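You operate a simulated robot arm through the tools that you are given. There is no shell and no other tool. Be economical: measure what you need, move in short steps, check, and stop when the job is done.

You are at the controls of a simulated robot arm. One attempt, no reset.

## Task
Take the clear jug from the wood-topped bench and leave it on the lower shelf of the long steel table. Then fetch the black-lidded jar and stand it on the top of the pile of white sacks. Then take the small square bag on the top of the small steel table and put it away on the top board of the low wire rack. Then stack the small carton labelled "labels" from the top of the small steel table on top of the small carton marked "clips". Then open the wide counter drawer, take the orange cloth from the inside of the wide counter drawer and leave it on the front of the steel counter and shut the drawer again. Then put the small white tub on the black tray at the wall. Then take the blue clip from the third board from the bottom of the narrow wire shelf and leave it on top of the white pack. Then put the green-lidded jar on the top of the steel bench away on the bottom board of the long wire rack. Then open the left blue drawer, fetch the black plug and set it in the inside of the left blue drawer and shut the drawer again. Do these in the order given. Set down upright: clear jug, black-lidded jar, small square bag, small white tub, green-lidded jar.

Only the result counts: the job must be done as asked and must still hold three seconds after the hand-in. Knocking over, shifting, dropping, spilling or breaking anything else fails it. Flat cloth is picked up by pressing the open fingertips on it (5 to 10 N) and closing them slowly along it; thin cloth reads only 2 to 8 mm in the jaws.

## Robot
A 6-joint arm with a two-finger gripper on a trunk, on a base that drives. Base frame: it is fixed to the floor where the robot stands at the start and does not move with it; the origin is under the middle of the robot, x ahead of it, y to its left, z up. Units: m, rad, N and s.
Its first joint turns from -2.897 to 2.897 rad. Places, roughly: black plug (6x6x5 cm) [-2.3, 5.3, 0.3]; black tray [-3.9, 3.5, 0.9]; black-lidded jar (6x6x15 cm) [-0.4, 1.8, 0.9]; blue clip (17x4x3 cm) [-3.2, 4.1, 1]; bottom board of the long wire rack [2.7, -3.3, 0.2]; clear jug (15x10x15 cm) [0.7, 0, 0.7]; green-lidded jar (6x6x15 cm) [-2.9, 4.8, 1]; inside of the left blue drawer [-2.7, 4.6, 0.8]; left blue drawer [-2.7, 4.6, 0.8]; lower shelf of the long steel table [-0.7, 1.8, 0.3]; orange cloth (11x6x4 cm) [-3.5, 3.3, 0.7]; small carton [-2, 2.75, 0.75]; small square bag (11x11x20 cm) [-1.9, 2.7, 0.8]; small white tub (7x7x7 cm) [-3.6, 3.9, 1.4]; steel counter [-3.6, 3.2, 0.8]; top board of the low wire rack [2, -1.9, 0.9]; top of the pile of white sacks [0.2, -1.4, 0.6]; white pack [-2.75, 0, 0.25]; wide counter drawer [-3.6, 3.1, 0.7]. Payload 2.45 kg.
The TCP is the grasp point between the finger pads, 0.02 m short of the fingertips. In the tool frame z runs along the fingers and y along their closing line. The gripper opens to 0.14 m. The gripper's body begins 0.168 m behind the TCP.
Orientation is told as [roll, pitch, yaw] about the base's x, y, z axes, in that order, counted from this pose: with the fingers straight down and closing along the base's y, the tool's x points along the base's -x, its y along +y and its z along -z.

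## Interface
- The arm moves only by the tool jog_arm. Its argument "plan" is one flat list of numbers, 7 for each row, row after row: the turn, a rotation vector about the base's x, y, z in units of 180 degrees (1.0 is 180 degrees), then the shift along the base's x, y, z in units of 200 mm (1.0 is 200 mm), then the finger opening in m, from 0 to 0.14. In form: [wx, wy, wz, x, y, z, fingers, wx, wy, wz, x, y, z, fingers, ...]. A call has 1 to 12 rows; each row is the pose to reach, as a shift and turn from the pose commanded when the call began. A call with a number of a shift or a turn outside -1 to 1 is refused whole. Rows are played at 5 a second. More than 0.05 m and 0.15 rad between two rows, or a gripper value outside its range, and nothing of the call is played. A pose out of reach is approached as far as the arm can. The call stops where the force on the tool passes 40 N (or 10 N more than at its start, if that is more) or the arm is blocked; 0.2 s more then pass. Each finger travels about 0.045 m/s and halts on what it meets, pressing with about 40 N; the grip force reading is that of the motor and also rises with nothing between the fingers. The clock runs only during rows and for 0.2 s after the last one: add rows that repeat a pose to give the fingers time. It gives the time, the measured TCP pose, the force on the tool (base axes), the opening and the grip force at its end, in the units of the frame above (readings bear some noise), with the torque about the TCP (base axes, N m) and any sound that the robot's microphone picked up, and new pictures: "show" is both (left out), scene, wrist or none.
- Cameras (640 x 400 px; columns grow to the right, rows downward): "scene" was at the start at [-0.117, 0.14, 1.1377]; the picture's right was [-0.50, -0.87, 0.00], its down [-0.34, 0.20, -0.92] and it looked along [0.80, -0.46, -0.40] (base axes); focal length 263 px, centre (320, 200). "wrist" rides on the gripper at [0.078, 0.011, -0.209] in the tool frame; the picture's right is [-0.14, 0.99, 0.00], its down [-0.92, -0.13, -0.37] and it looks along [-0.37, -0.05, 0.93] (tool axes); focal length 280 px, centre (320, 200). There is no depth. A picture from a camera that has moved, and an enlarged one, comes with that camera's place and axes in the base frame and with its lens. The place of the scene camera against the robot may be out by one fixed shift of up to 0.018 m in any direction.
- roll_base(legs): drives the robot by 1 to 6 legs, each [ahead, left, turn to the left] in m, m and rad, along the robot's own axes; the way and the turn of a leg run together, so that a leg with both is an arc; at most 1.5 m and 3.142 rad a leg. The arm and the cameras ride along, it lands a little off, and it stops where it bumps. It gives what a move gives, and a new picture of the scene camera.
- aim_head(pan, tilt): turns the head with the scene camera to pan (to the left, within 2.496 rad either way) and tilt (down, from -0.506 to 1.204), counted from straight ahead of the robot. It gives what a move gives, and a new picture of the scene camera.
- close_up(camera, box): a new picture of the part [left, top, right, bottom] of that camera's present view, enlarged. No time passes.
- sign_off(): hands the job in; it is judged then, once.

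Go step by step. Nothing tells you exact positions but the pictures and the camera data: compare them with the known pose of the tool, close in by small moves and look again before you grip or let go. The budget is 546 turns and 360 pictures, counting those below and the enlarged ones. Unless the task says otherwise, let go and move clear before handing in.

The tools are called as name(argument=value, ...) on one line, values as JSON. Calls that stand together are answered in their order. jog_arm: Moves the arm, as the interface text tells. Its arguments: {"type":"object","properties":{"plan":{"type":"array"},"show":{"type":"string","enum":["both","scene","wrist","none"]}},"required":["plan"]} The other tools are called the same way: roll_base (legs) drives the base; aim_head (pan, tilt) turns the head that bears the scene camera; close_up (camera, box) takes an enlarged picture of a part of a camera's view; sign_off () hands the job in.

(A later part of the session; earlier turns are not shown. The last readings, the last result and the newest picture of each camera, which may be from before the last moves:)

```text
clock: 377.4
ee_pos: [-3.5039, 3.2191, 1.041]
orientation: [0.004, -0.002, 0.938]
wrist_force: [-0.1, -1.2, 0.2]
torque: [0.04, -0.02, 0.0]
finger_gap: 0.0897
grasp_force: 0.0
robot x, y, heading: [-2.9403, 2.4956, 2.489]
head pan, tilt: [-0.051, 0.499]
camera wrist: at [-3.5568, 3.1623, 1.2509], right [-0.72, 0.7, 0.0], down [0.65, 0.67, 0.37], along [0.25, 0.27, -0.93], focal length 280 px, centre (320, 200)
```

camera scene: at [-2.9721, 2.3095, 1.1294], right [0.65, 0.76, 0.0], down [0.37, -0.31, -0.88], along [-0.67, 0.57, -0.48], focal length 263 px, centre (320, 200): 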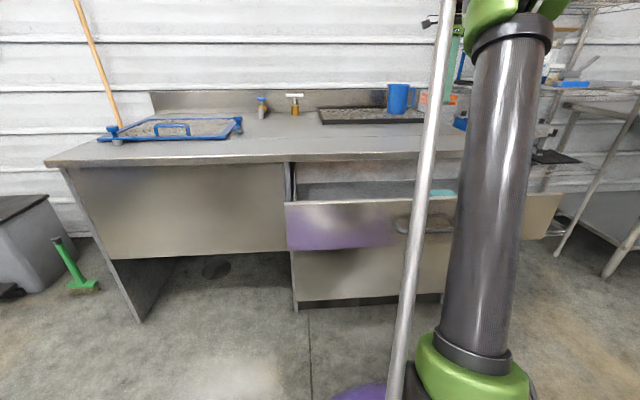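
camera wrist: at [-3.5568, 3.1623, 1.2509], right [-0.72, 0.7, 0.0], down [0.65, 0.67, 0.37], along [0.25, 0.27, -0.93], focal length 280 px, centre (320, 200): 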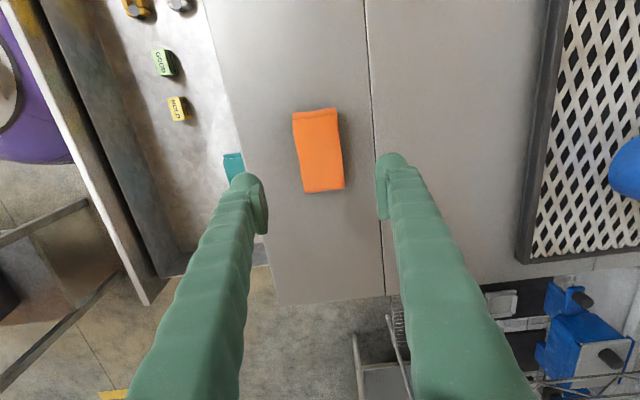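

The cloth lies flat on the counter's front. Now I back off and come down in front of the handle with closed fingers to push the drawer shut.

roll_base(legs=[[-0.45, 0, 0]])

jog_arm(plan=[0, 0, 0, -0.03, -0.15, 0, 0.05, 0, 0, 0, -0.05, -0.3, 0, 0.02, 0, 0, 0, -0.085, -0.45, 0, 0.0, 0, 0, 0, -0.085, -0.54, 0, 0.0, 0, 0, 0, -0.085, -0.54, 0, 0.0])

```text
clock: 380.1
ee_pos: [-3.1518, 2.9462, 1.0404]
orientation: [0.003, -0.001, 0.947]
wrist_force: [1.1, 0.2, 0.6]
torque: [0.01, 0.0, 0.02]
finger_gap: 0.0901
grasp_force: 0.0
robot x, y, heading: [-2.5824, 2.221, 2.494]
head pan, tilt: [-0.051, 0.499]
camera scene: at [-2.6149, 2.0397, 1.1294], right [0.64, 0.77, 0.0], down [0.37, -0.31, -0.88], along [-0.67, 0.56, -0.48], focal length 263 px, centre (320, 200)
```

scene: 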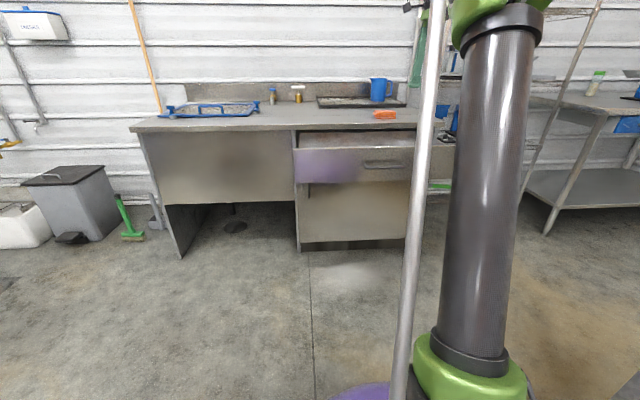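

```text
clock: 381.3
ee_pos: [-3.1694, 2.837, 1.0404]
orientation: [0.004, -0.001, 0.947]
wrist_force: [0.4, 0.1, 0.1]
torque: [0.02, 0.0, 0.03]
finger_gap: 0.0
grasp_force: 11.0
robot x, y, heading: [-2.583, 2.2244, 2.491]
head pan, tilt: [-0.051, 0.499]
camera scene: at [-2.6149, 2.0397, 1.1294], right [0.64, 0.77, 0.0], down [0.37, -0.31, -0.88], along [-0.67, 0.56, -0.48], focal length 263 px, centre (320, 200)
camera wrist: at [-3.2216, 2.7803, 1.2504], right [-0.72, 0.69, 0.0], down [0.64, 0.67, 0.37], along [0.25, 0.27, -0.93], focal length 280 px, centre (320, 200)
```

scene: 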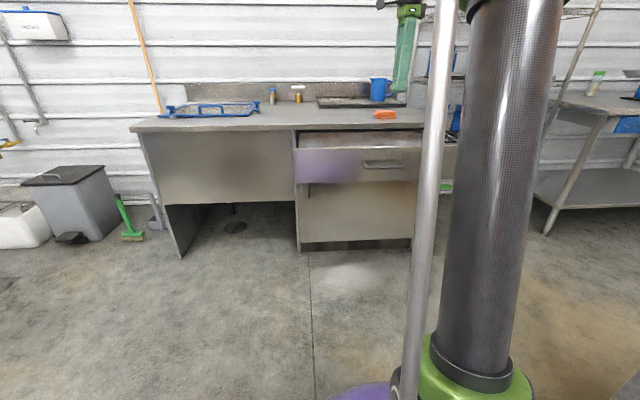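
wrist: 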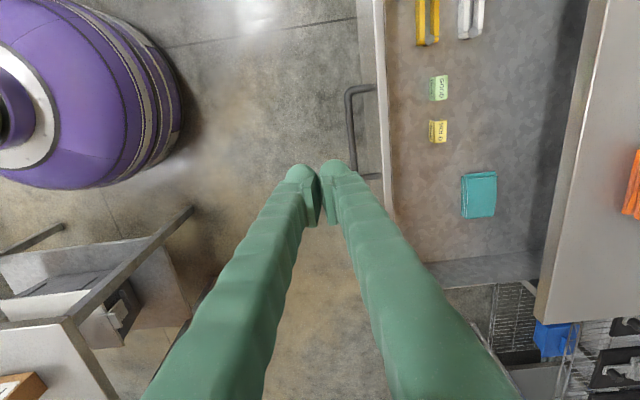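

jog_arm(plan=[0, 0, 0, 0, 0, -0.24, 0.0, 0, 0, 0, 0, 0, -0.48, 0.0, 0, 0, 0, 0, 0, -0.72, 0.0, 0, 0, 0, 0, 0, -0.96, 0.0], show="none")

jog_arm(plan=[0, 0, 0, 0, 0, -0.24, 0.0, 0, 0, 0, 0, 0, -0.48, 0.0, 0, 0, 0, 0, 0, -0.56, 0.0, 0, 0, 0, 0, 0, -0.56, 0.0], show="wrist")

roll_base(legs=[[0.12, 0, 0]])

```text
clock: 382.3
ee_pos: [-3.1696, 2.8384, 0.8491]
orientation: [0.003, -0.002, 0.946]
wrist_force: [0.0, -0.3, -0.3]
torque: [0.04, 0.0, -0.04]
finger_gap: 0.0
grasp_force: 29.3
robot x, y, heading: [-2.5794, 2.2253, 2.499]
head pan, tilt: [-0.051, 0.499]
```

```text
clock: 383.3
ee_pos: [-3.1663, 2.8374, 0.7384]
orientation: [0.004, -0.002, 0.945]
wrist_force: [0.7, 0.6, 0.3]
torque: [0.0, 0.02, -0.01]
finger_gap: 0.0
grasp_force: 29.3
robot x, y, heading: [-2.583, 2.225, 2.497]
head pan, tilt: [-0.051, 0.499]
camera wrist: at [-3.2199, 2.7811, 0.9475], right [-0.72, 0.69, 0.0], down [0.64, 0.67, 0.37], along [0.25, 0.27, -0.93], focal length 280 px, centre (320, 200)
```

wrist: 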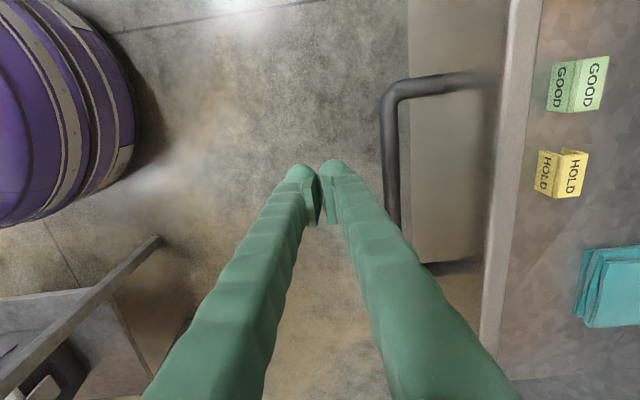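

```text
clock: 384.5
ee_pos: [-3.2627, 2.9112, 0.7382]
orientation: [0.004, -0.002, 0.947]
wrist_force: [0.4, 0.0, -0.2]
torque: [0.01, 0.03, 0.0]
finger_gap: 0.0
grasp_force: 29.6
robot x, y, heading: [-2.6782, 2.298, 2.499]
head pan, tilt: [-0.051, 0.499]
camera scene: at [-2.7111, 2.1121, 1.1294], right [0.64, 0.77, 0.0], down [0.37, -0.31, -0.88], along [-0.67, 0.56, -0.48], focal length 263 px, centre (320, 200)
```

scene: 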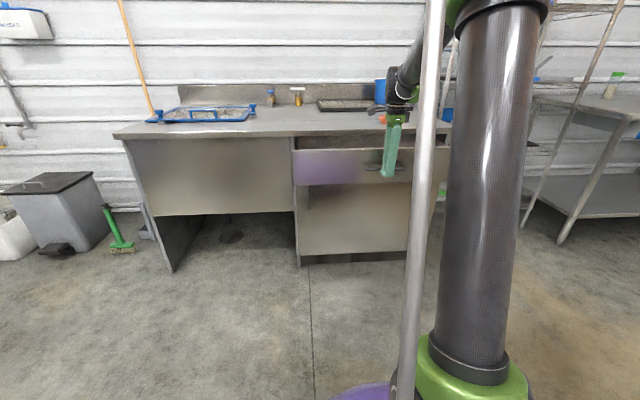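

roll_base(legs=[[0.15, 0, 0]])

jog_arm(plan=[0, 0, 0, -0.04, 0.03, 0, 0.0, 0, 0, 0, -0.08, 0.06, 0, 0.0, 0, 0, 0, -0.12, 0.09, 0, 0.0, 0, 0, 0, -0.16, 0.12, 0, 0.0, 0, 0, 0, -0.2, 0.147, 0, 0.0, 0, 0, 0, -0.24, 0.176, 0, 0.0, 0, 0, 0, -0.27, 0.2, 0, 0.0, 0, 0, 0, -0.3, 0.22, 0, 0.0])

```text
clock: 385.9
ee_pos: [-3.383, 3.0018, 0.7385]
orientation: [0.004, -0.003, 0.945]
wrist_force: [0.0, -0.6, -0.9]
torque: [0.02, -0.02, -0.01]
finger_gap: 0.0001
grasp_force: 30.1
robot x, y, heading: [-2.801, 2.3882, 2.494]
head pan, tilt: [-0.051, 0.499]
camera scene: at [-2.8323, 2.2033, 1.1294], right [0.64, 0.77, 0.0], down [0.37, -0.31, -0.88], along [-0.67, 0.56, -0.48], focal length 263 px, centre (320, 200)
```

scene: 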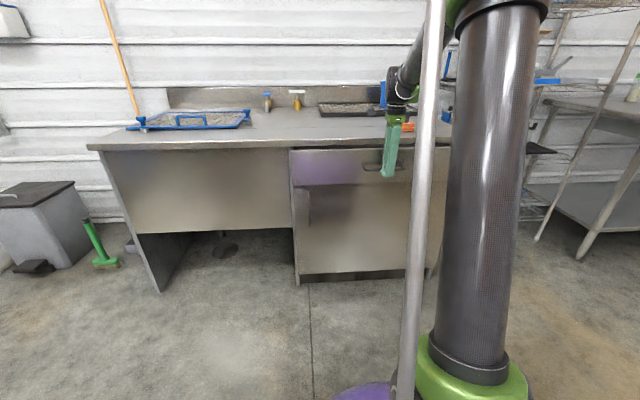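

```text
clock: 387.3
ee_pos: [-3.4223, 3.0324, 0.7384]
orientation: [-0.003, 0.0, 0.942]
wrist_force: [6.5, -7.1, 3.8]
torque: [-0.04, 0.08, 0.16]
finger_gap: 0.0001
grasp_force: 29.5
robot x, y, heading: [-2.8032, 2.386, 2.495]
head pan, tilt: [-0.051, 0.499]
stopped in row 6: the force on the tool passed its limit at 58 N (the readings are from after the stop); the commanded pose is now the measured one
camera scene: at [-2.8317, 2.2027, 1.1293], right [0.64, 0.77, 0.0], down [0.37, -0.31, -0.88], along [-0.67, 0.56, -0.48], focal length 263 px, centre (320, 200)
camera wrist: at [-3.4773, 2.9763, 0.9466], right [-0.72, 0.69, 0.0], down [0.64, 0.67, 0.37], along [0.26, 0.26, -0.93], focal length 280 px, centre (320, 200)
```

scene: 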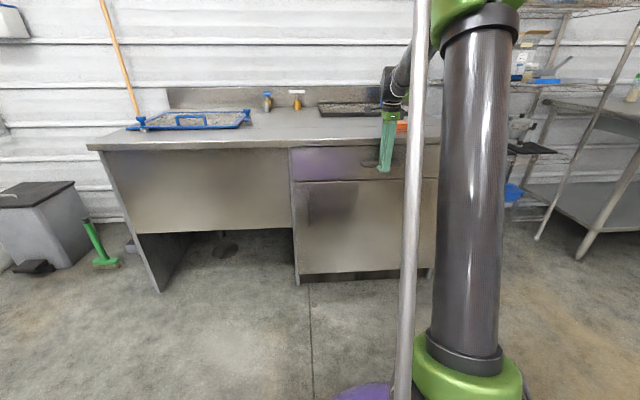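
wrist: 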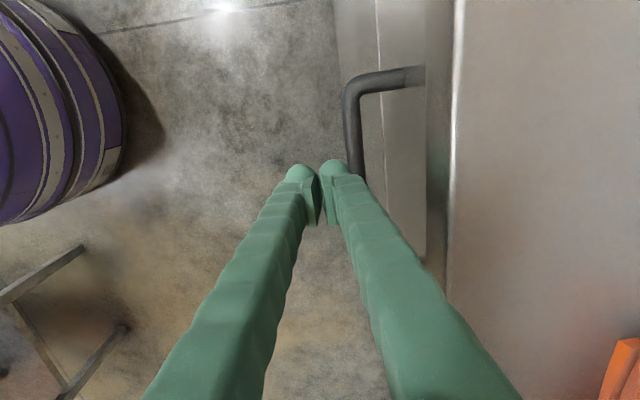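

jog_arm(plan=[0, 0, 0, 0.2, -0.147, 0, 0.0, 0, 0, 0, 0.3, -0.22, 0, 0.0, 0, 0, 0, 0.3, -0.22, 0.2, 0.0, 0, 0, 0, 0.3, -0.22, 0.45, 0.0, 0, 0, 0, 0.3, -0.22, 0.7, 0.0, 0, 0, 0, 0.3, -0.22, 0.95, 0.0], show="wrist")

close_up(camera="scene", box=[270, 110, 450, 222])

```text
clock: 388.7
ee_pos: [-3.3639, 2.9881, 0.9289]
orientation: [-0.003, -0.003, 0.942]
wrist_force: [0.7, 0.0, 0.2]
torque: [0.0, -0.05, 0.04]
finger_gap: 0.0002
grasp_force: 29.9
robot x, y, heading: [-2.8036, 2.391, 2.494]
head pan, tilt: [-0.051, 0.499]
camera wrist: at [-3.4179, 2.9321, 1.1368], right [-0.72, 0.69, 0.0], down [0.64, 0.67, 0.37], along [0.26, 0.26, -0.93], focal length 280 px, centre (320, 200)
```

wrist: 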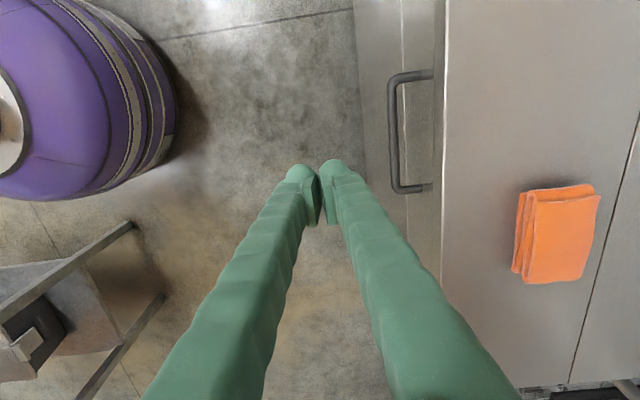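

```text
3.56 times, centred on (360, 166) of scene
camera zoom: at [-2.8321, 2.203, 1.1294], right [0.64, 0.77, 0.0], down [0.37, -0.31, -0.88], along [-0.67, 0.56, -0.48], focal length 936 px, centre (178, 321)
```

zoom: 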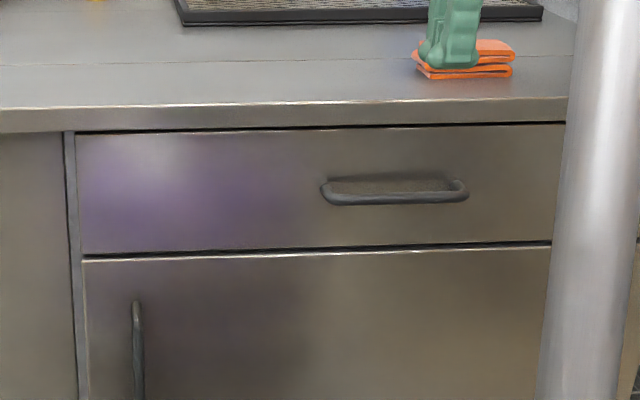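

The drawer is shut flush and the orange cloth stays on the counter. Next the small white tub; I look toward the narrow wire shelf.

aim_head(pan=-0.55, tilt=0.05)

close_up(camera="scene", box=[160, 60, 400, 260])

```text
clock: 389.6
ee_pos: [-3.3642, 2.9878, 0.9265]
orientation: [-0.004, -0.001, 0.942]
wrist_force: [0.1, -0.1, -0.3]
torque: [0.01, -0.02, 0.01]
finger_gap: 0.0002
grasp_force: 29.9
robot x, y, heading: [-2.8033, 2.3896, 2.496]
head pan, tilt: [-0.55, 0.051]
camera scene: at [-2.7957, 2.2294, 1.1708], right [0.93, 0.37, 0.0], down [0.02, -0.05, -1.0], along [-0.37, 0.93, -0.05], focal length 263 px, centre (320, 200)
```

scene: 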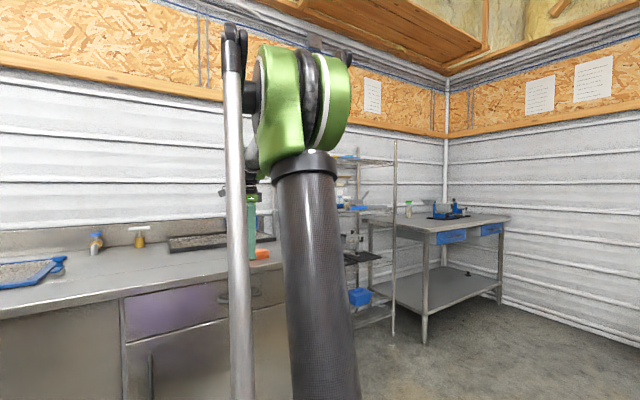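

```text
2.00 times, centred on (280, 160) of scene
camera zoom: at [-2.7957, 2.2294, 1.1708], right [0.93, 0.37, 0.0], down [0.02, -0.05, -1.0], along [-0.37, 0.93, -0.05], focal length 526 px, centre (400, 280)
```

zoom: 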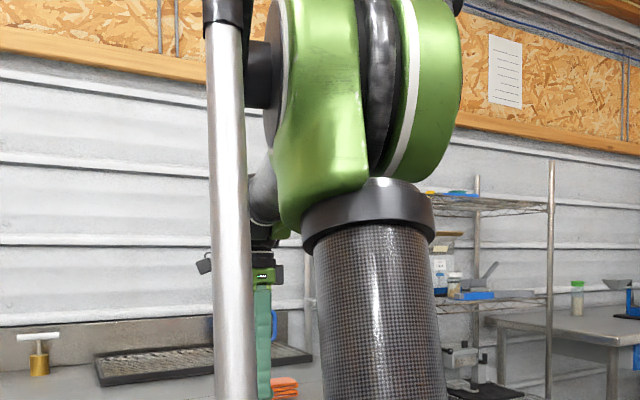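

jog_arm(plan=[0, 0, 0, 0.08, -0.09, 0.2, 0.0, 0, 0, 0, 0.16, -0.18, 0.4, 0.0, 0, 0, 0, 0.24, -0.27, 0.6, 0.0, 0, 0, 0, 0.32, -0.36, 0.8, 0.0, 0, 0, 0, 0.32, -0.36, 0.8, 0.0], show="none")

roll_base(legs=[[0, 0, -0.9], [0.983, -0.216, 0]])

aim_head(pan=0.75, tilt=0.1)

```text
clock: 390.8
ee_pos: [-3.2991, 2.9161, 1.0861]
orientation: [-0.004, -0.001, 0.943]
wrist_force: [1.3, -0.9, -0.1]
torque: [0.01, -0.05, 0.01]
finger_gap: 0.0001
grasp_force: 29.0
robot x, y, heading: [-2.8025, 2.388, 2.498]
head pan, tilt: [-0.55, 0.051]
```

```text
clock: 398.4
ee_pos: [-2.482, 4.1023, 1.0861]
orientation: [-0.003, -0.003, 0.035]
wrist_force: [-0.1, -0.7, -0.2]
torque: [-0.05, -0.01, 0.01]
finger_gap: 0.0
grasp_force: 29.0
robot x, y, heading: [-2.592, 3.3869, 1.58]
head pan, tilt: [-0.55, 0.051]
camera scene: at [-2.7246, 3.2801, 1.1709], right [0.86, -0.51, 0.0], down [-0.03, -0.04, -1.0], along [0.51, 0.86, -0.05], focal length 263 px, centre (320, 200)
```

scene: 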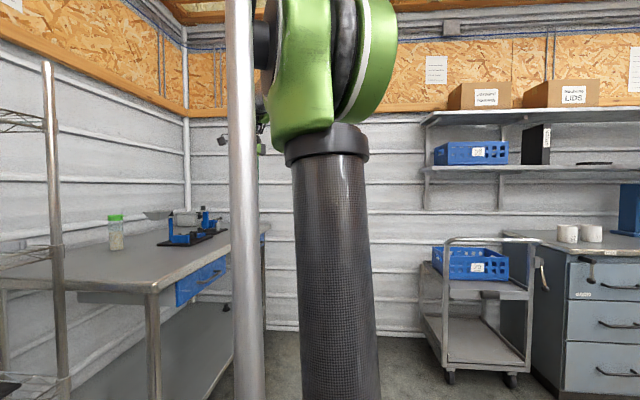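

```text
clock: 399.9
ee_pos: [-2.481, 4.1014, 1.0863]
orientation: [-0.003, -0.002, 0.036]
wrist_force: [-0.3, 0.4, 0.7]
torque: [-0.03, 0.0, -0.04]
finger_gap: 0.0001
grasp_force: 29.8
robot x, y, heading: [-2.5887, 3.3836, 1.587]
head pan, tilt: [0.75, 0.099]
camera scene: at [-2.8348, 3.268, 1.1664], right [0.72, 0.69, 0.0], down [0.07, -0.07, -0.99], along [-0.69, 0.72, -0.1], focal length 263 px, centre (320, 200)
```

scene: 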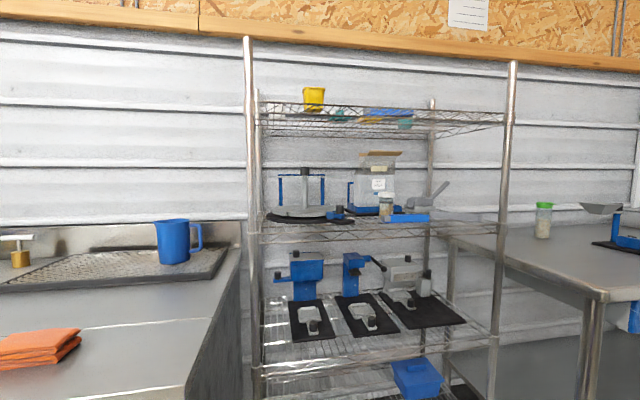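

close_up(camera="scene", box=[240, 70, 520, 245])

close_up(camera="scene", box=[290, 75, 430, 140])

```text
2.29 times, centred on (380, 158) of scene
camera zoom: at [-2.8348, 3.268, 1.1664], right [0.72, 0.69, 0.0], down [0.07, -0.07, -0.99], along [-0.69, 0.72, -0.1], focal length 602 px, centre (183, 297)
```

zoom: 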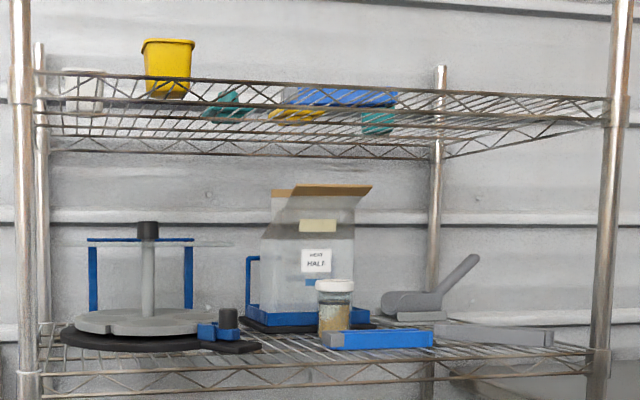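

```text
4.57 times, centred on (360, 108) of scene
camera zoom: at [-2.8348, 3.268, 1.1664], right [0.72, 0.69, 0.0], down [0.07, -0.07, -0.99], along [-0.69, 0.72, -0.1], focal length 1203 px, centre (137, 623)
```

zoom: 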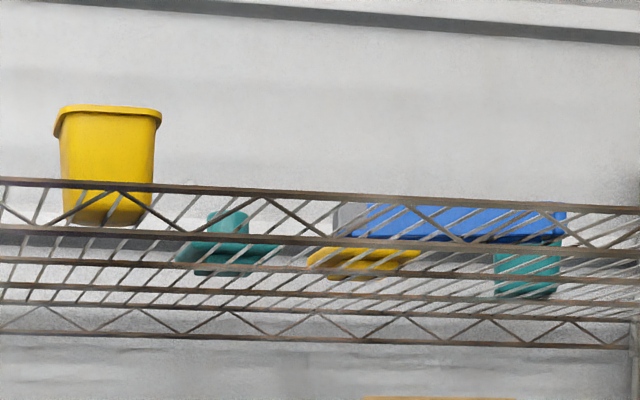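

The small white tub stands at the left end of the narrow shelf's top board, near [-3.65, 3.89, 1.4], left of a yellow bucket. I face the shelf and raise the hand to test the reach up there.

roll_base(legs=[[0, 0, 1.09]])

jog_arm(plan=[0, 0, 0, 0, 0, 0.25, 0.05, 0, 0, 0, 0, 0, 0.5, 0.1, 0, 0, 0, 0, 0, 0.75, 0.1, 0, 0, 0, 0, 0, 1.0, 0.1], show="none")

jog_arm(plan=[0, 0, 0, 0, 0, 0.25, 0.1, 0, 0, 0, 0, 0, 0.5, 0.1, 0, 0, 0, 0, 0, 0.75, 0.1, 0, 0, 0, 0, 0, 1.0, 0.1, 0, 0, 0, 0, 0, 1.0, 0.1])

```text
clock: 403.0
ee_pos: [-3.1824, 3.8086, 1.0857]
orientation: [-0.002, -0.001, 1.135]
wrist_force: [0.2, 0.1, -0.4]
torque: [0.01, -0.03, -0.01]
finger_gap: 0.0
grasp_force: 29.7
robot x, y, heading: [-2.5941, 3.3834, 2.683]
head pan, tilt: [0.75, 0.099]
camera scene: at [-2.5937, 3.1268, 1.1664], right [-0.29, 0.96, 0.0], down [0.1, 0.03, -0.99], along [-0.95, -0.29, -0.1], focal length 263 px, centre (320, 200)
```

scene: 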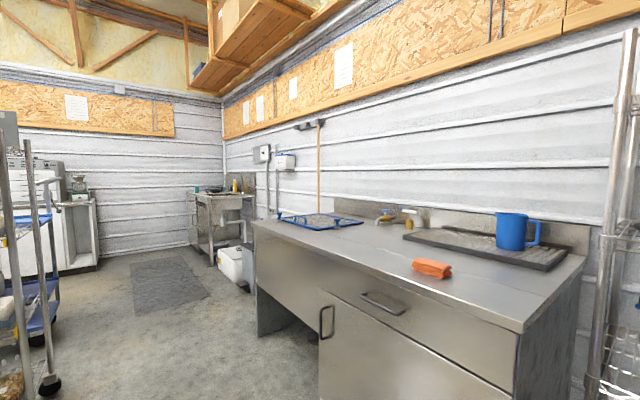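

```text
clock: 404.0
ee_pos: [-3.1829, 3.8091, 1.2881]
orientation: [-0.003, -0.001, 1.136]
wrist_force: [-0.1, -0.8, -0.1]
torque: [0.03, 0.05, -0.03]
finger_gap: 0.0863
grasp_force: 0.1
robot x, y, heading: [-2.5921, 3.3826, 2.687]
head pan, tilt: [0.75, 0.099]
```

```text
clock: 405.2
ee_pos: [-3.1377, 3.7762, 1.3661]
orientation: [-0.004, -0.002, 1.135]
wrist_force: [0.1, -1.3, -0.6]
torque: [0.05, 0.02, -0.03]
finger_gap: 0.1
grasp_force: 0.1
out of reach, approached as far as the arm can: row 1, 2, 3, 4, 5
robot x, y, heading: [-2.5883, 3.3833, 2.688]
head pan, tilt: [0.75, 0.099]
camera scene: at [-2.5938, 3.1269, 1.1664], right [-0.29, 0.96, 0.0], down [0.1, 0.03, -0.99], along [-0.95, -0.29, -0.1], focal length 263 px, centre (320, 200)
camera wrist: at [-3.1795, 3.7098, 1.5754], right [-0.84, 0.54, 0.0], down [0.5, 0.78, 0.37], along [0.2, 0.31, -0.93], focal length 280 px, centre (320, 200)
```

scene: 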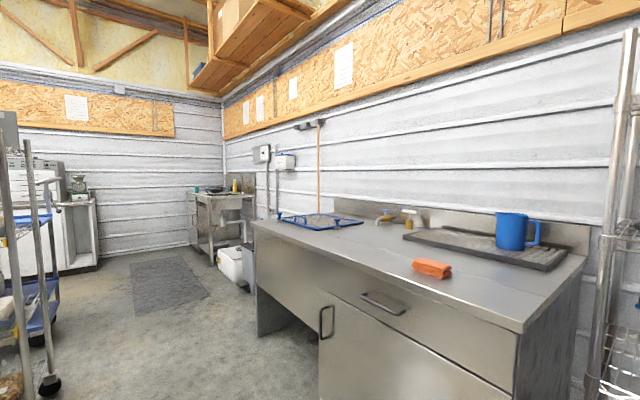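
wrist: 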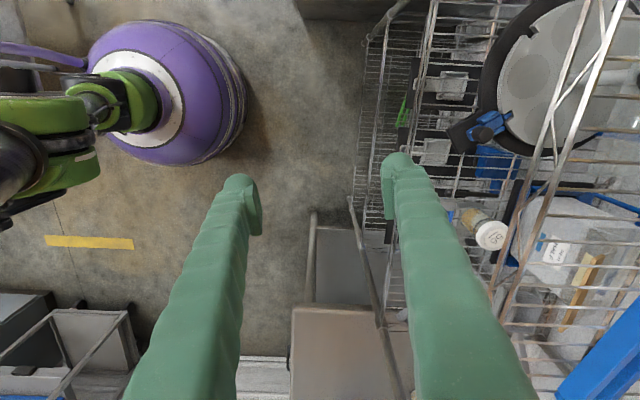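

Tool-down doesn't reach that height, so I'll use a 45° tilt, approaching straight over the board's front. I rotate first.

jog_arm(plan=[0, 0, 0.044, 0, 0, -0.1, 0.1, 0, 0, 0.088, 0, 0, -0.2, 0.1, 0, 0, 0.132, 0, 0, -0.3, 0.1, 0, 0, 0.176, 0, 0, -0.4, 0.1, 0, 0, 0.22, 0, 0, -0.4, 0.1, 0, 0, 0.264, 0, 0, -0.4, 0.1, 0, 0, 0.308, 0, 0, -0.4, 0.1, 0, 0, 0.352, 0, 0, -0.4, 0.1, 0, 0, 0.396, 0, 0, -0.4, 0.1, 0, 0, 0.4377, 0, 0, -0.4, 0.1, 0, 0, 0.4377, 0, 0, -0.4, 0.1], show="none")

jog_arm(plan=[0.0246, 0.0336, 0, 0, 0, 0.1, 0.1, 0.0492, 0.0672, 0, 0, 0, 0.25, 0.1, 0.0738, 0.1008, 0, 0, 0, 0.4, 0.1, 0.0984, 0.1344, 0, 0, 0, 0.55, 0.1, 0.123, 0.168, 0, 0, 0, 0.7, 0.1, 0.148, 0.202, 0, 0, 0, 0.85, 0.1, 0.148, 0.202, 0, 0, 0, 1.0, 0.1, 0.148, 0.202, 0, 0, 0, 1.0, 0.1])

```text
clock: 407.6
ee_pos: [-3.1382, 3.7759, 1.2914]
orientation: [-0.003, 0.001, 2.512]
wrist_force: [0.4, -0.3, -0.5]
torque: [0.01, 0.01, -0.01]
finger_gap: 0.0999
grasp_force: 0.1
robot x, y, heading: [-2.5918, 3.3835, 2.684]
head pan, tilt: [0.75, 0.099]
```

```text
clock: 409.4
ee_pos: [-3.1364, 3.7777, 1.4951]
orientation: [-0.004, -0.789, 2.509]
wrist_force: [0.1, -0.2, 0.5]
torque: [0.01, 0.02, 0.0]
finger_gap: 0.0999
grasp_force: 0.0
robot x, y, heading: [-2.5922, 3.3812, 2.689]
head pan, tilt: [0.75, 0.099]
camera scene: at [-2.5935, 3.1267, 1.1664], right [-0.29, 0.96, 0.0], down [0.1, 0.03, -0.99], along [-0.95, -0.29, -0.1], focal length 263 px, centre (320, 200)
camera wrist: at [-2.978, 3.6487, 1.5858], right [-0.67, -0.74, 0.09], down [-0.24, 0.33, 0.91], along [-0.71, 0.58, -0.4], focal length 280 px, centre (320, 200)
```

scene: 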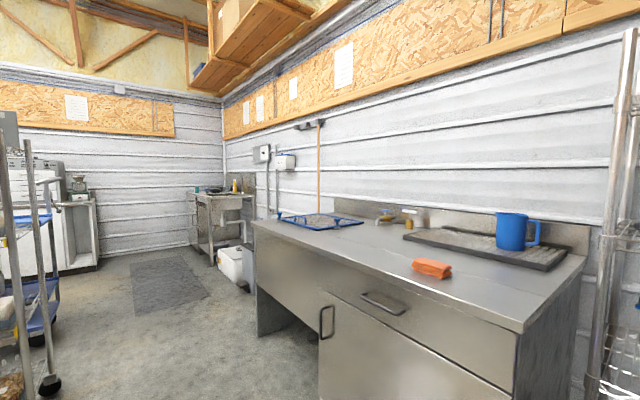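
wrist: 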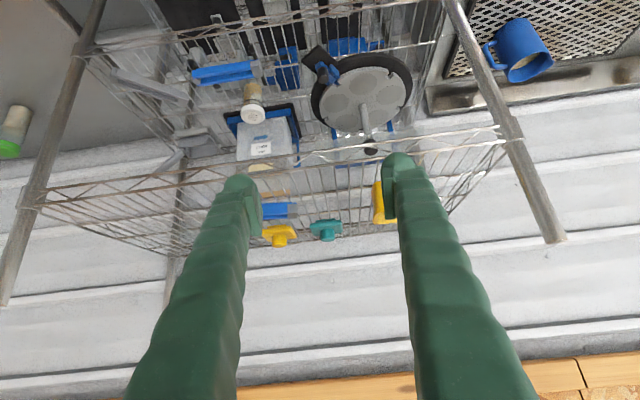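

jog_arm(plan=[0, 0, 0, 0, 0, 0.2, 0.1, 0, 0, 0, 0, 0, 0.4, 0.1, 0, 0, 0, 0, 0, 0.5, 0.1, 0, 0, 0, 0, 0, 0.5, 0.1], show="none")

```text
clock: 410.4
ee_pos: [-3.1342, 3.7751, 1.5362]
orientation: [-0.004, -0.79, 2.511]
wrist_force: [-0.1, 0.1, -0.3]
torque: [-0.03, 0.01, -0.01]
finger_gap: 0.1
grasp_force: 0.1
out of reach, approached as far as the arm can: row 2, 3, 4
robot x, y, heading: [-2.5902, 3.3822, 2.689]
head pan, tilt: [0.75, 0.099]
```

jog_arm(plan=[0, 0, 0, -0.12, -0.16, -0.02, 0.1, 0, 0, 0, -0.24, -0.32, -0.04, 0.1, 0, 0, 0, -0.36, -0.48, -0.05, 0.1, 0, 0, 0, -0.48, -0.64, -0.05, 0.1, 0, 0, 0, -0.59, -0.8, -0.05, 0.1, 0, 0, 0, -0.59, -0.8, -0.05, 0.1], show="none")

roll_base(legs=[[0.2, -0.036, 0]])

jog_arm(plan=[0, 0, 0, 0, 0, 0, 0.1], show="wrist")

```text
clock: 411.8
ee_pos: [-3.252, 3.6152, 1.5271]
orientation: [-0.004, -0.788, 2.51]
wrist_force: [-0.6, -0.1, 0.4]
torque: [0.0, 0.0, 0.0]
finger_gap: 0.1
grasp_force: 0.1
robot x, y, heading: [-2.5888, 3.3846, 2.685]
head pan, tilt: [0.75, 0.099]
```

```text
clock: 413.4
ee_pos: [-3.4172, 3.7317, 1.5271]
orientation: [-0.004, -0.786, 2.514]
wrist_force: [-0.3, 0.0, 0.0]
torque: [0.01, 0.01, 0.01]
finger_gap: 0.1002
grasp_force: 0.1
robot x, y, heading: [-2.7541, 3.5014, 2.692]
head pan, tilt: [0.75, 0.099]
camera scene: at [-2.7556, 3.2458, 1.1664], right [-0.3, 0.96, 0.0], down [0.1, 0.03, -0.99], along [-0.95, -0.29, -0.1], focal length 263 px, centre (320, 200)
```

scene: 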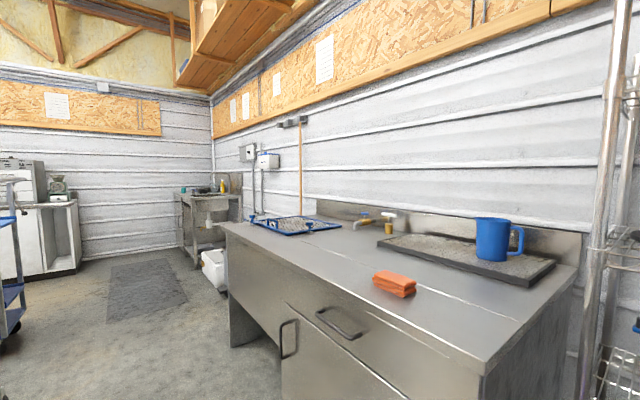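

```text
clock: 413.8
ee_pos: [-3.4158, 3.7306, 1.5278]
orientation: [-0.003, -0.787, 2.515]
wrist_force: [0.2, -0.1, -0.3]
torque: [0.01, 0.01, 0.0]
finger_gap: 0.1001
grasp_force: 0.0
robot x, y, heading: [-2.7577, 3.5018, 2.69]
head pan, tilt: [0.75, 0.099]
camera wrist: at [-3.2573, 3.6037, 1.6193], right [-0.66, -0.74, 0.09], down [-0.24, 0.33, 0.91], along [-0.71, 0.58, -0.4], focal length 280 px, centre (320, 200)
```

wrist: 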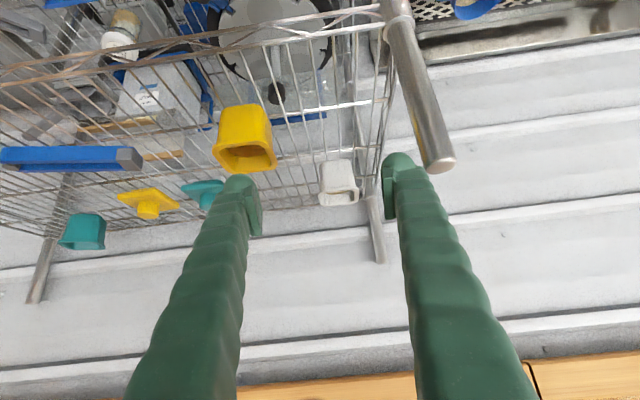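

I see the white tub clearly at about [-3.60, 3.84, 1.40]. I line up behind it and advance along the tool axis.

jog_arm(plan=[0, 0, 0, -0.15, 0.07, -0.01, 0.095, 0, 0, 0, -0.3, 0.14, -0.02, 0.095, 0, 0, 0, -0.445, 0.205, -0.025, 0.095, 0, 0, 0, -0.445, 0.205, -0.025, 0.095], show="wrist")

```text
clock: 414.8
ee_pos: [-3.4985, 3.7719, 1.5052]
orientation: [-0.004, -0.79, 2.514]
wrist_force: [-0.3, -0.5, -0.5]
torque: [-0.01, 0.01, -0.01]
finger_gap: 0.095
grasp_force: 0.1
out of reach, approached as far as the arm can: row 1, 2, 3, 4
robot x, y, heading: [-2.7549, 3.5014, 2.695]
head pan, tilt: [0.75, 0.099]
camera wrist: at [-3.339, 3.6435, 1.5961], right [-0.66, -0.74, 0.1], down [-0.24, 0.33, 0.91], along [-0.71, 0.58, -0.39], focal length 280 px, centre (320, 200)
```

wrist: 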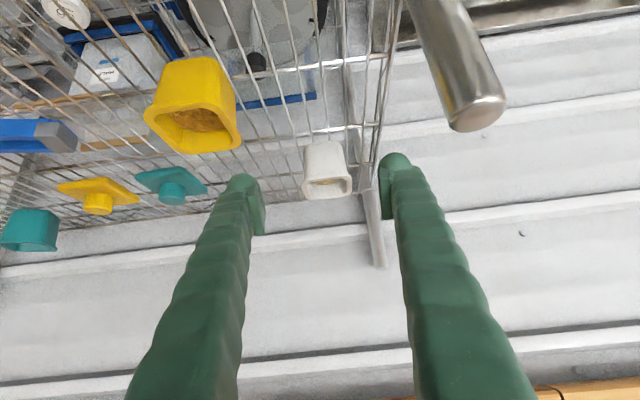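

jog_arm(plan=[0, 0, 0, -0.15, 0.1, -0.12, 0.095, 0, 0, 0, -0.3, 0.2, -0.24, 0.095, 0, 0, 0, -0.45, 0.3, -0.38, 0.095, 0, 0, 0, -0.45, 0.3, -0.38, 0.095], show="wrist")

```text
clock: 415.8
ee_pos: [-3.5868, 3.8303, 1.427]
orientation: [-0.005, -0.787, 2.515]
wrist_force: [0.4, 0.2, 0.2]
torque: [0.02, -0.01, -0.02]
finger_gap: 0.095
grasp_force: 0.0
robot x, y, heading: [-2.7539, 3.5007, 2.687]
head pan, tilt: [0.75, 0.099]
camera wrist: at [-3.4281, 3.7032, 1.5189], right [-0.66, -0.74, 0.09], down [-0.24, 0.33, 0.91], along [-0.71, 0.58, -0.4], focal length 280 px, centre (320, 200)
```

wrist: 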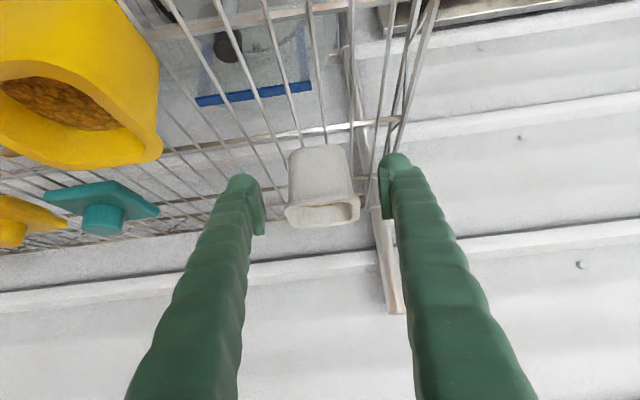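

jog_arm(plan=[0, 0, 0, -0.09, 0.065, -0.07, 0.095, 0, 0, 0, -0.165, 0.12, -0.125, 0.095, 0, 0, 0, -0.165, 0.12, -0.125, 0.08, 0, 0, 0, -0.165, 0.12, -0.125, 0.06, 0, 0, 0, -0.165, 0.12, -0.125, 0.04, 0, 0, 0, -0.165, 0.12, -0.125, 0.04, 0, 0, 0, -0.165, 0.12, -0.125, 0.04], show="wrist")

```text
clock: 417.4
ee_pos: [-3.6205, 3.8553, 1.403]
orientation: [-0.003, -0.789, 2.515]
wrist_force: [0.1, -0.1, 0.1]
torque: [-0.04, -0.03, -0.02]
finger_gap: 0.0647
grasp_force: 39.8
robot x, y, heading: [-2.7545, 3.5014, 2.693]
head pan, tilt: [0.75, 0.099]
camera wrist: at [-3.4614, 3.727, 1.4947], right [-0.66, -0.74, 0.09], down [-0.24, 0.33, 0.91], along [-0.71, 0.58, -0.4], focal length 280 px, centre (320, 200)
```

wrist: 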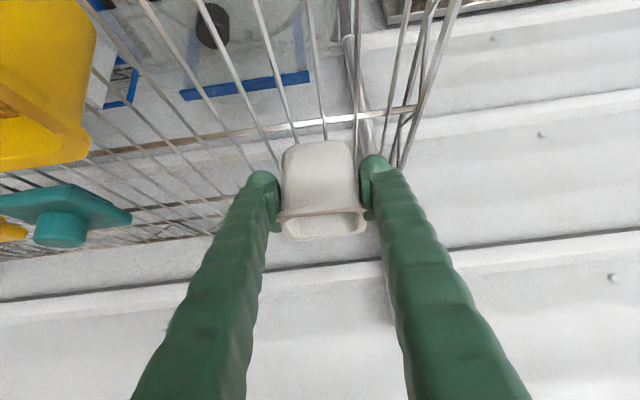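

Tub gripped. I lift it and draw it back over the board.

jog_arm(plan=[0, 0, 0, 0, 0, 0.1, 0.04, 0, 0, 0, 0, 0, 0.25, 0.04, 0, 0, 0, 0, 0, 0.38, 0.04, 0, 0, 0, 0.15, -0.11, 0.45, 0.04, 0, 0, 0, 0.3, -0.22, 0.5, 0.04, 0, 0, 0, 0.45, -0.33, 0.5, 0.04, 0, 0, 0, 0.6, -0.44, 0.5, 0.04, 0, 0, 0, 0.75, -0.55, 0.5, 0.04, 0, 0, 0, 0.9, -0.66, 0.5, 0.04, 0, 0, 0, 0.9, -0.66, 0.5, 0.04], show="wrist")

```text
clock: 419.6
ee_pos: [-3.4397, 3.7214, 1.5045]
orientation: [-0.003, -0.787, 2.515]
wrist_force: [-0.3, -0.4, -1.2]
torque: [0.03, 0.0, 0.02]
finger_gap: 0.0643
grasp_force: 40.3
out of reach, approached as far as the arm can: row 2, 3, 4, 5, 6
robot x, y, heading: [-2.7567, 3.5054, 2.688]
head pan, tilt: [0.75, 0.099]
camera wrist: at [-3.2809, 3.5941, 1.5972], right [-0.66, -0.74, 0.09], down [-0.24, 0.33, 0.91], along [-0.71, 0.58, -0.4], focal length 280 px, centre (320, 200)
```

wrist: 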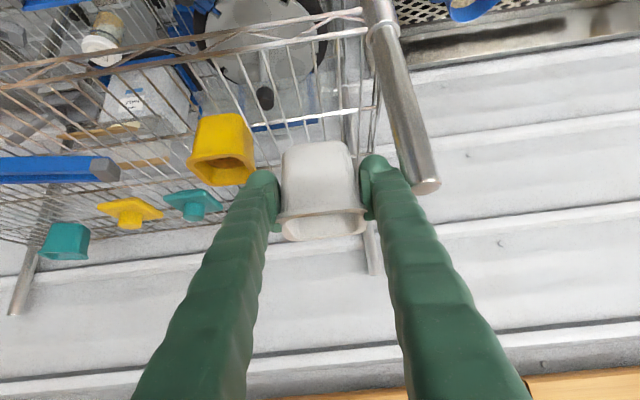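

roll_base(legs=[[-0.246, 0.045, 0], [0.117, 0.65, 0], [0, 0, -0.18]])

jog_arm(plan=[0, 0, 0, 0, 0, -0.25, 0.04, 0, 0, 0, 0, 0, -0.5, 0.04, 0, 0, 0, 0, 0, -0.75, 0.04, 0, 0, 0, 0, 0, -1.0, 0.04], show="none")

aim_head(pan=0.2, tilt=0.5)

```text
clock: 425.4
ee_pos: [-3.587, 3.1556, 1.5052]
orientation: [-0.004, -0.788, 2.329]
wrist_force: [-0.1, -1.1, -1.6]
torque: [0.0, 0.02, -0.01]
finger_gap: 0.0644
grasp_force: 40.4
robot x, y, heading: [-2.9482, 2.8111, 2.503]
head pan, tilt: [0.75, 0.099]
camera scene: at [-3.0036, 2.5589, 1.1664], right [-0.11, 0.99, 0.0], down [0.1, 0.01, -0.99], along [-0.99, -0.11, -0.1], focal length 263 px, centre (320, 200)
```

scene: 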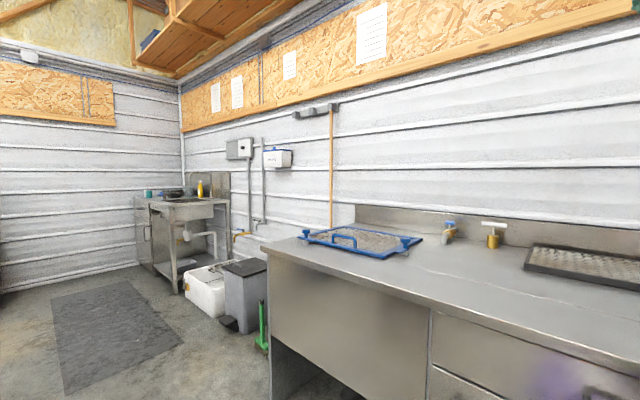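

```text
clock: 426.4
ee_pos: [-3.5871, 3.1561, 1.3027]
orientation: [-0.005, -0.787, 2.33]
wrist_force: [0.1, -0.1, -1.0]
torque: [0.02, -0.02, 0.03]
finger_gap: 0.0645
grasp_force: 40.0
robot x, y, heading: [-2.9536, 2.8151, 2.51]
head pan, tilt: [0.75, 0.099]
```

```text
clock: 427.4
ee_pos: [-3.5874, 3.1552, 1.3041]
orientation: [-0.003, -0.786, 2.328]
wrist_force: [-0.4, 0.2, -1.3]
torque: [-0.02, -0.02, -0.01]
finger_gap: 0.0645
grasp_force: 39.5
robot x, y, heading: [-2.9518, 2.8146, 2.507]
head pan, tilt: [0.201, 0.499]
camera scene: at [-2.9947, 2.6077, 1.1294], right [0.42, 0.91, 0.0], down [0.43, -0.2, -0.88], along [-0.8, 0.37, -0.48], focal length 263 px, centre (320, 200)
```

scene: 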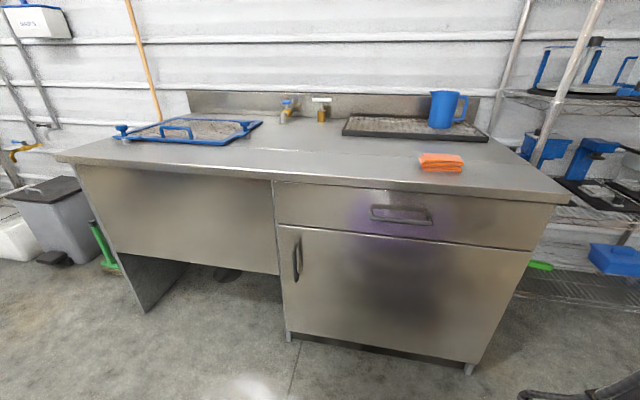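

The tray lies along the wall with the blue cup at its right; its left half is free. I move closer and bring the tub over it.

roll_base(legs=[[0.15, 0, 0]])

jog_arm(plan=[0, 0, 0, -0.12, 0.05, -0.15, 0.04, 0, 0, 0, -0.25, 0.1, -0.3, 0.04, 0, 0, 0, -0.37, 0.15, -0.45, 0.04, 0, 0, 0, -0.5, 0.2, -0.6, 0.04, 0, 0, 0, -0.62, 0.25, -0.75, 0.04, 0, 0, 0, -0.75, 0.32, -0.9, 0.04, 0, 0, 0, -0.87, 0.4, -1.0, 0.04, 0, 0, 0, -0.87, 0.4, -1.0, 0.04])

```text
clock: 428.8
ee_pos: [-3.7071, 3.2436, 1.3044]
orientation: [-0.004, -0.787, 2.332]
wrist_force: [0.4, -0.1, -1.3]
torque: [-0.03, -0.05, -0.01]
finger_gap: 0.0643
grasp_force: 40.3
robot x, y, heading: [-3.0751, 2.9021, 2.509]
head pan, tilt: [0.201, 0.499]
camera scene: at [-3.115, 2.6966, 1.1293], right [0.42, 0.91, 0.0], down [0.43, -0.2, -0.88], along [-0.8, 0.37, -0.48], focal length 263 px, centre (320, 200)
```

scene: 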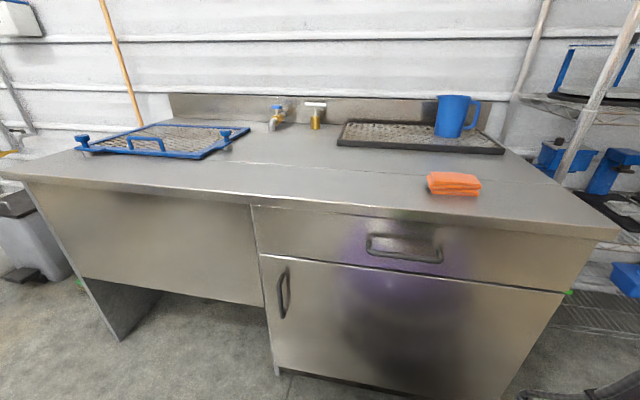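

```text
clock: 430.6
ee_pos: [-3.883, 3.3254, 1.1035]
orientation: [-0.005, -0.785, 2.332]
wrist_force: [-0.1, 0.2, -1.5]
torque: [-0.06, -0.01, 0.05]
finger_gap: 0.0643
grasp_force: 40.0
robot x, y, heading: [-3.0694, 2.9026, 2.51]
head pan, tilt: [0.201, 0.499]
camera scene: at [-3.115, 2.6966, 1.1293], right [0.42, 0.91, 0.0], down [0.43, -0.2, -0.88], along [-0.8, 0.37, -0.48], focal length 263 px, centre (320, 200)
camera wrist: at [-3.7504, 3.171, 1.195], right [-0.79, -0.61, 0.09], down [-0.18, 0.37, 0.91], along [-0.59, 0.7, -0.4], focal length 280 px, centre (320, 200)
```

scene: 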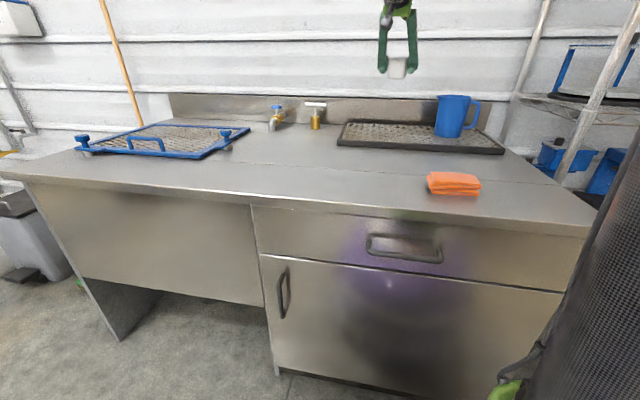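
wrist: 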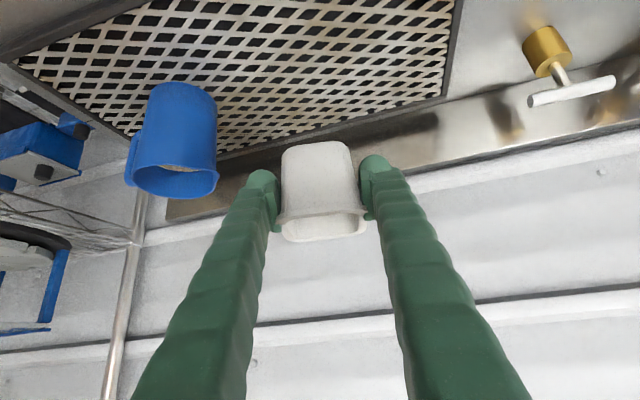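

jog_arm(plan=[0, 0, 0, -0.12, 0.09, -0.15, 0.04, 0, 0, 0, -0.25, 0.18, -0.3, 0.04, 0, 0, 0, -0.365, 0.265, -0.5, 0.04, 0, 0, 0, -0.365, 0.265, -0.7, 0.04, 0, 0, 0, -0.365, 0.265, -0.88, 0.04, 0, 0, 0, -0.365, 0.265, -0.88, 0.04])

close_up(camera="scene", box=[310, 60, 510, 185])

```text
clock: 432.0
ee_pos: [-3.9569, 3.3766, 0.9268]
orientation: [-0.003, -0.787, 2.332]
wrist_force: [0.5, 0.1, -0.9]
torque: [-0.02, -0.01, -0.01]
finger_gap: 0.0644
grasp_force: 39.5
robot x, y, heading: [-3.0715, 2.8999, 2.512]
head pan, tilt: [0.201, 0.499]
camera scene: at [-3.1151, 2.6967, 1.1294], right [0.42, 0.91, 0.0], down [0.43, -0.2, -0.88], along [-0.8, 0.37, -0.48], focal length 263 px, centre (320, 200)
camera wrist: at [-3.8238, 3.2225, 1.0189], right [-0.79, -0.61, 0.09], down [-0.18, 0.37, 0.91], along [-0.59, 0.7, -0.4], focal length 280 px, centre (320, 200)
```

scene: 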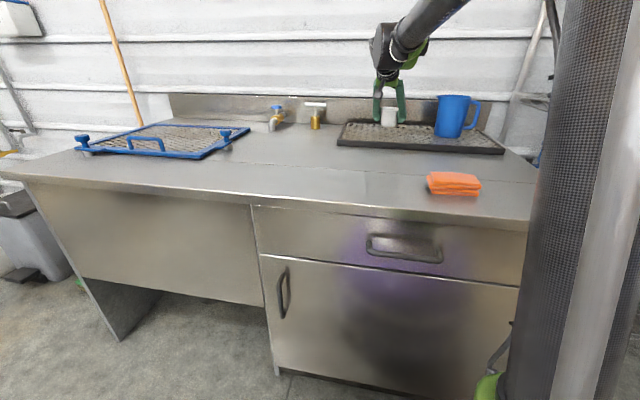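
wrist: 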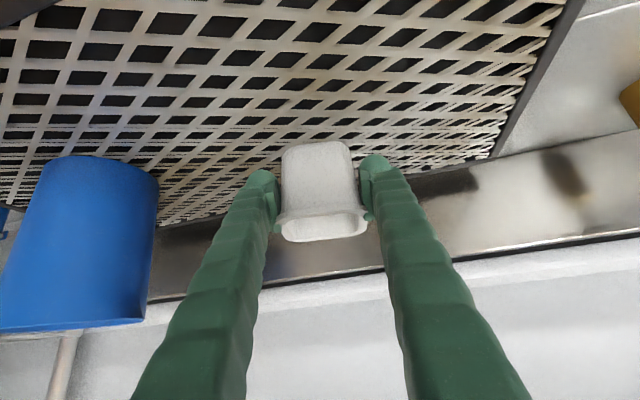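

```text
3.20 times, centred on (410, 122) of scene
camera zoom: at [-3.1151, 2.6967, 1.1294], right [0.42, 0.91, 0.0], down [0.43, -0.2, -0.88], along [-0.8, 0.37, -0.48], focal length 842 px, centre (32, 448)
```

zoom: 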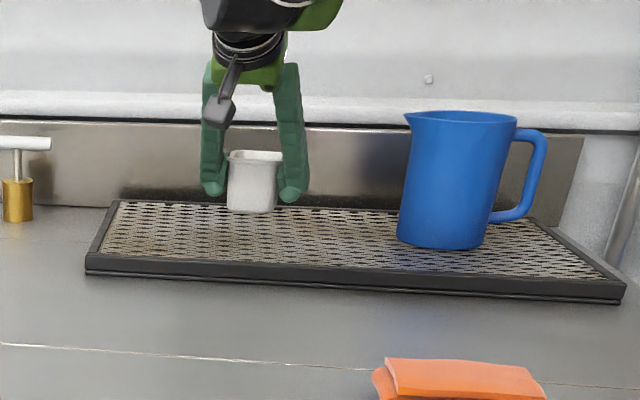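

jog_arm(plan=[0, 0, 0, 0, 0, -0.05, 0.04, 0, 0, 0, 0, 0, -0.1, 0.04, 0, 0, 0, 0, 0, -0.13, 0.04, 0, 0, 0, 0, 0, -0.13, 0.04], show="none")

close_up(camera="scene", box=[330, 80, 450, 155])

```text
clock: 433.0
ee_pos: [-3.9549, 3.376, 0.9023]
orientation: [-0.005, -0.79, 2.333]
wrist_force: [-5.9, 3.2, 29.8]
torque: [-0.17, -0.18, -0.08]
finger_gap: 0.064
grasp_force: 40.0
robot x, y, heading: [-3.0724, 2.8998, 2.509]
head pan, tilt: [0.201, 0.499]
```

```text
5.33 times, centred on (390, 118) of scene
camera zoom: at [-3.1143, 2.6962, 1.1293], right [0.42, 0.91, 0.0], down [0.43, -0.2, -0.88], along [-0.8, 0.37, -0.48], focal length 1404 px, centre (-53, 640)
```

zoom: 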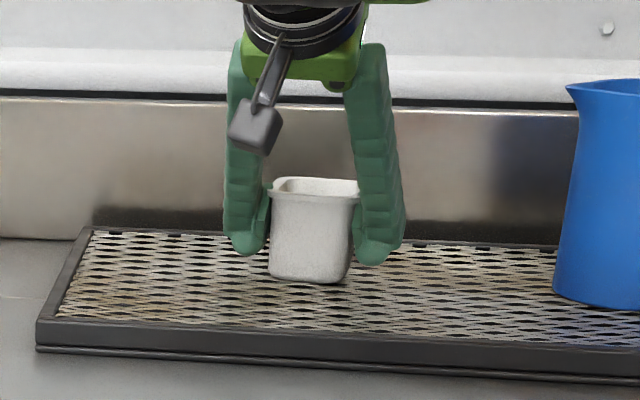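

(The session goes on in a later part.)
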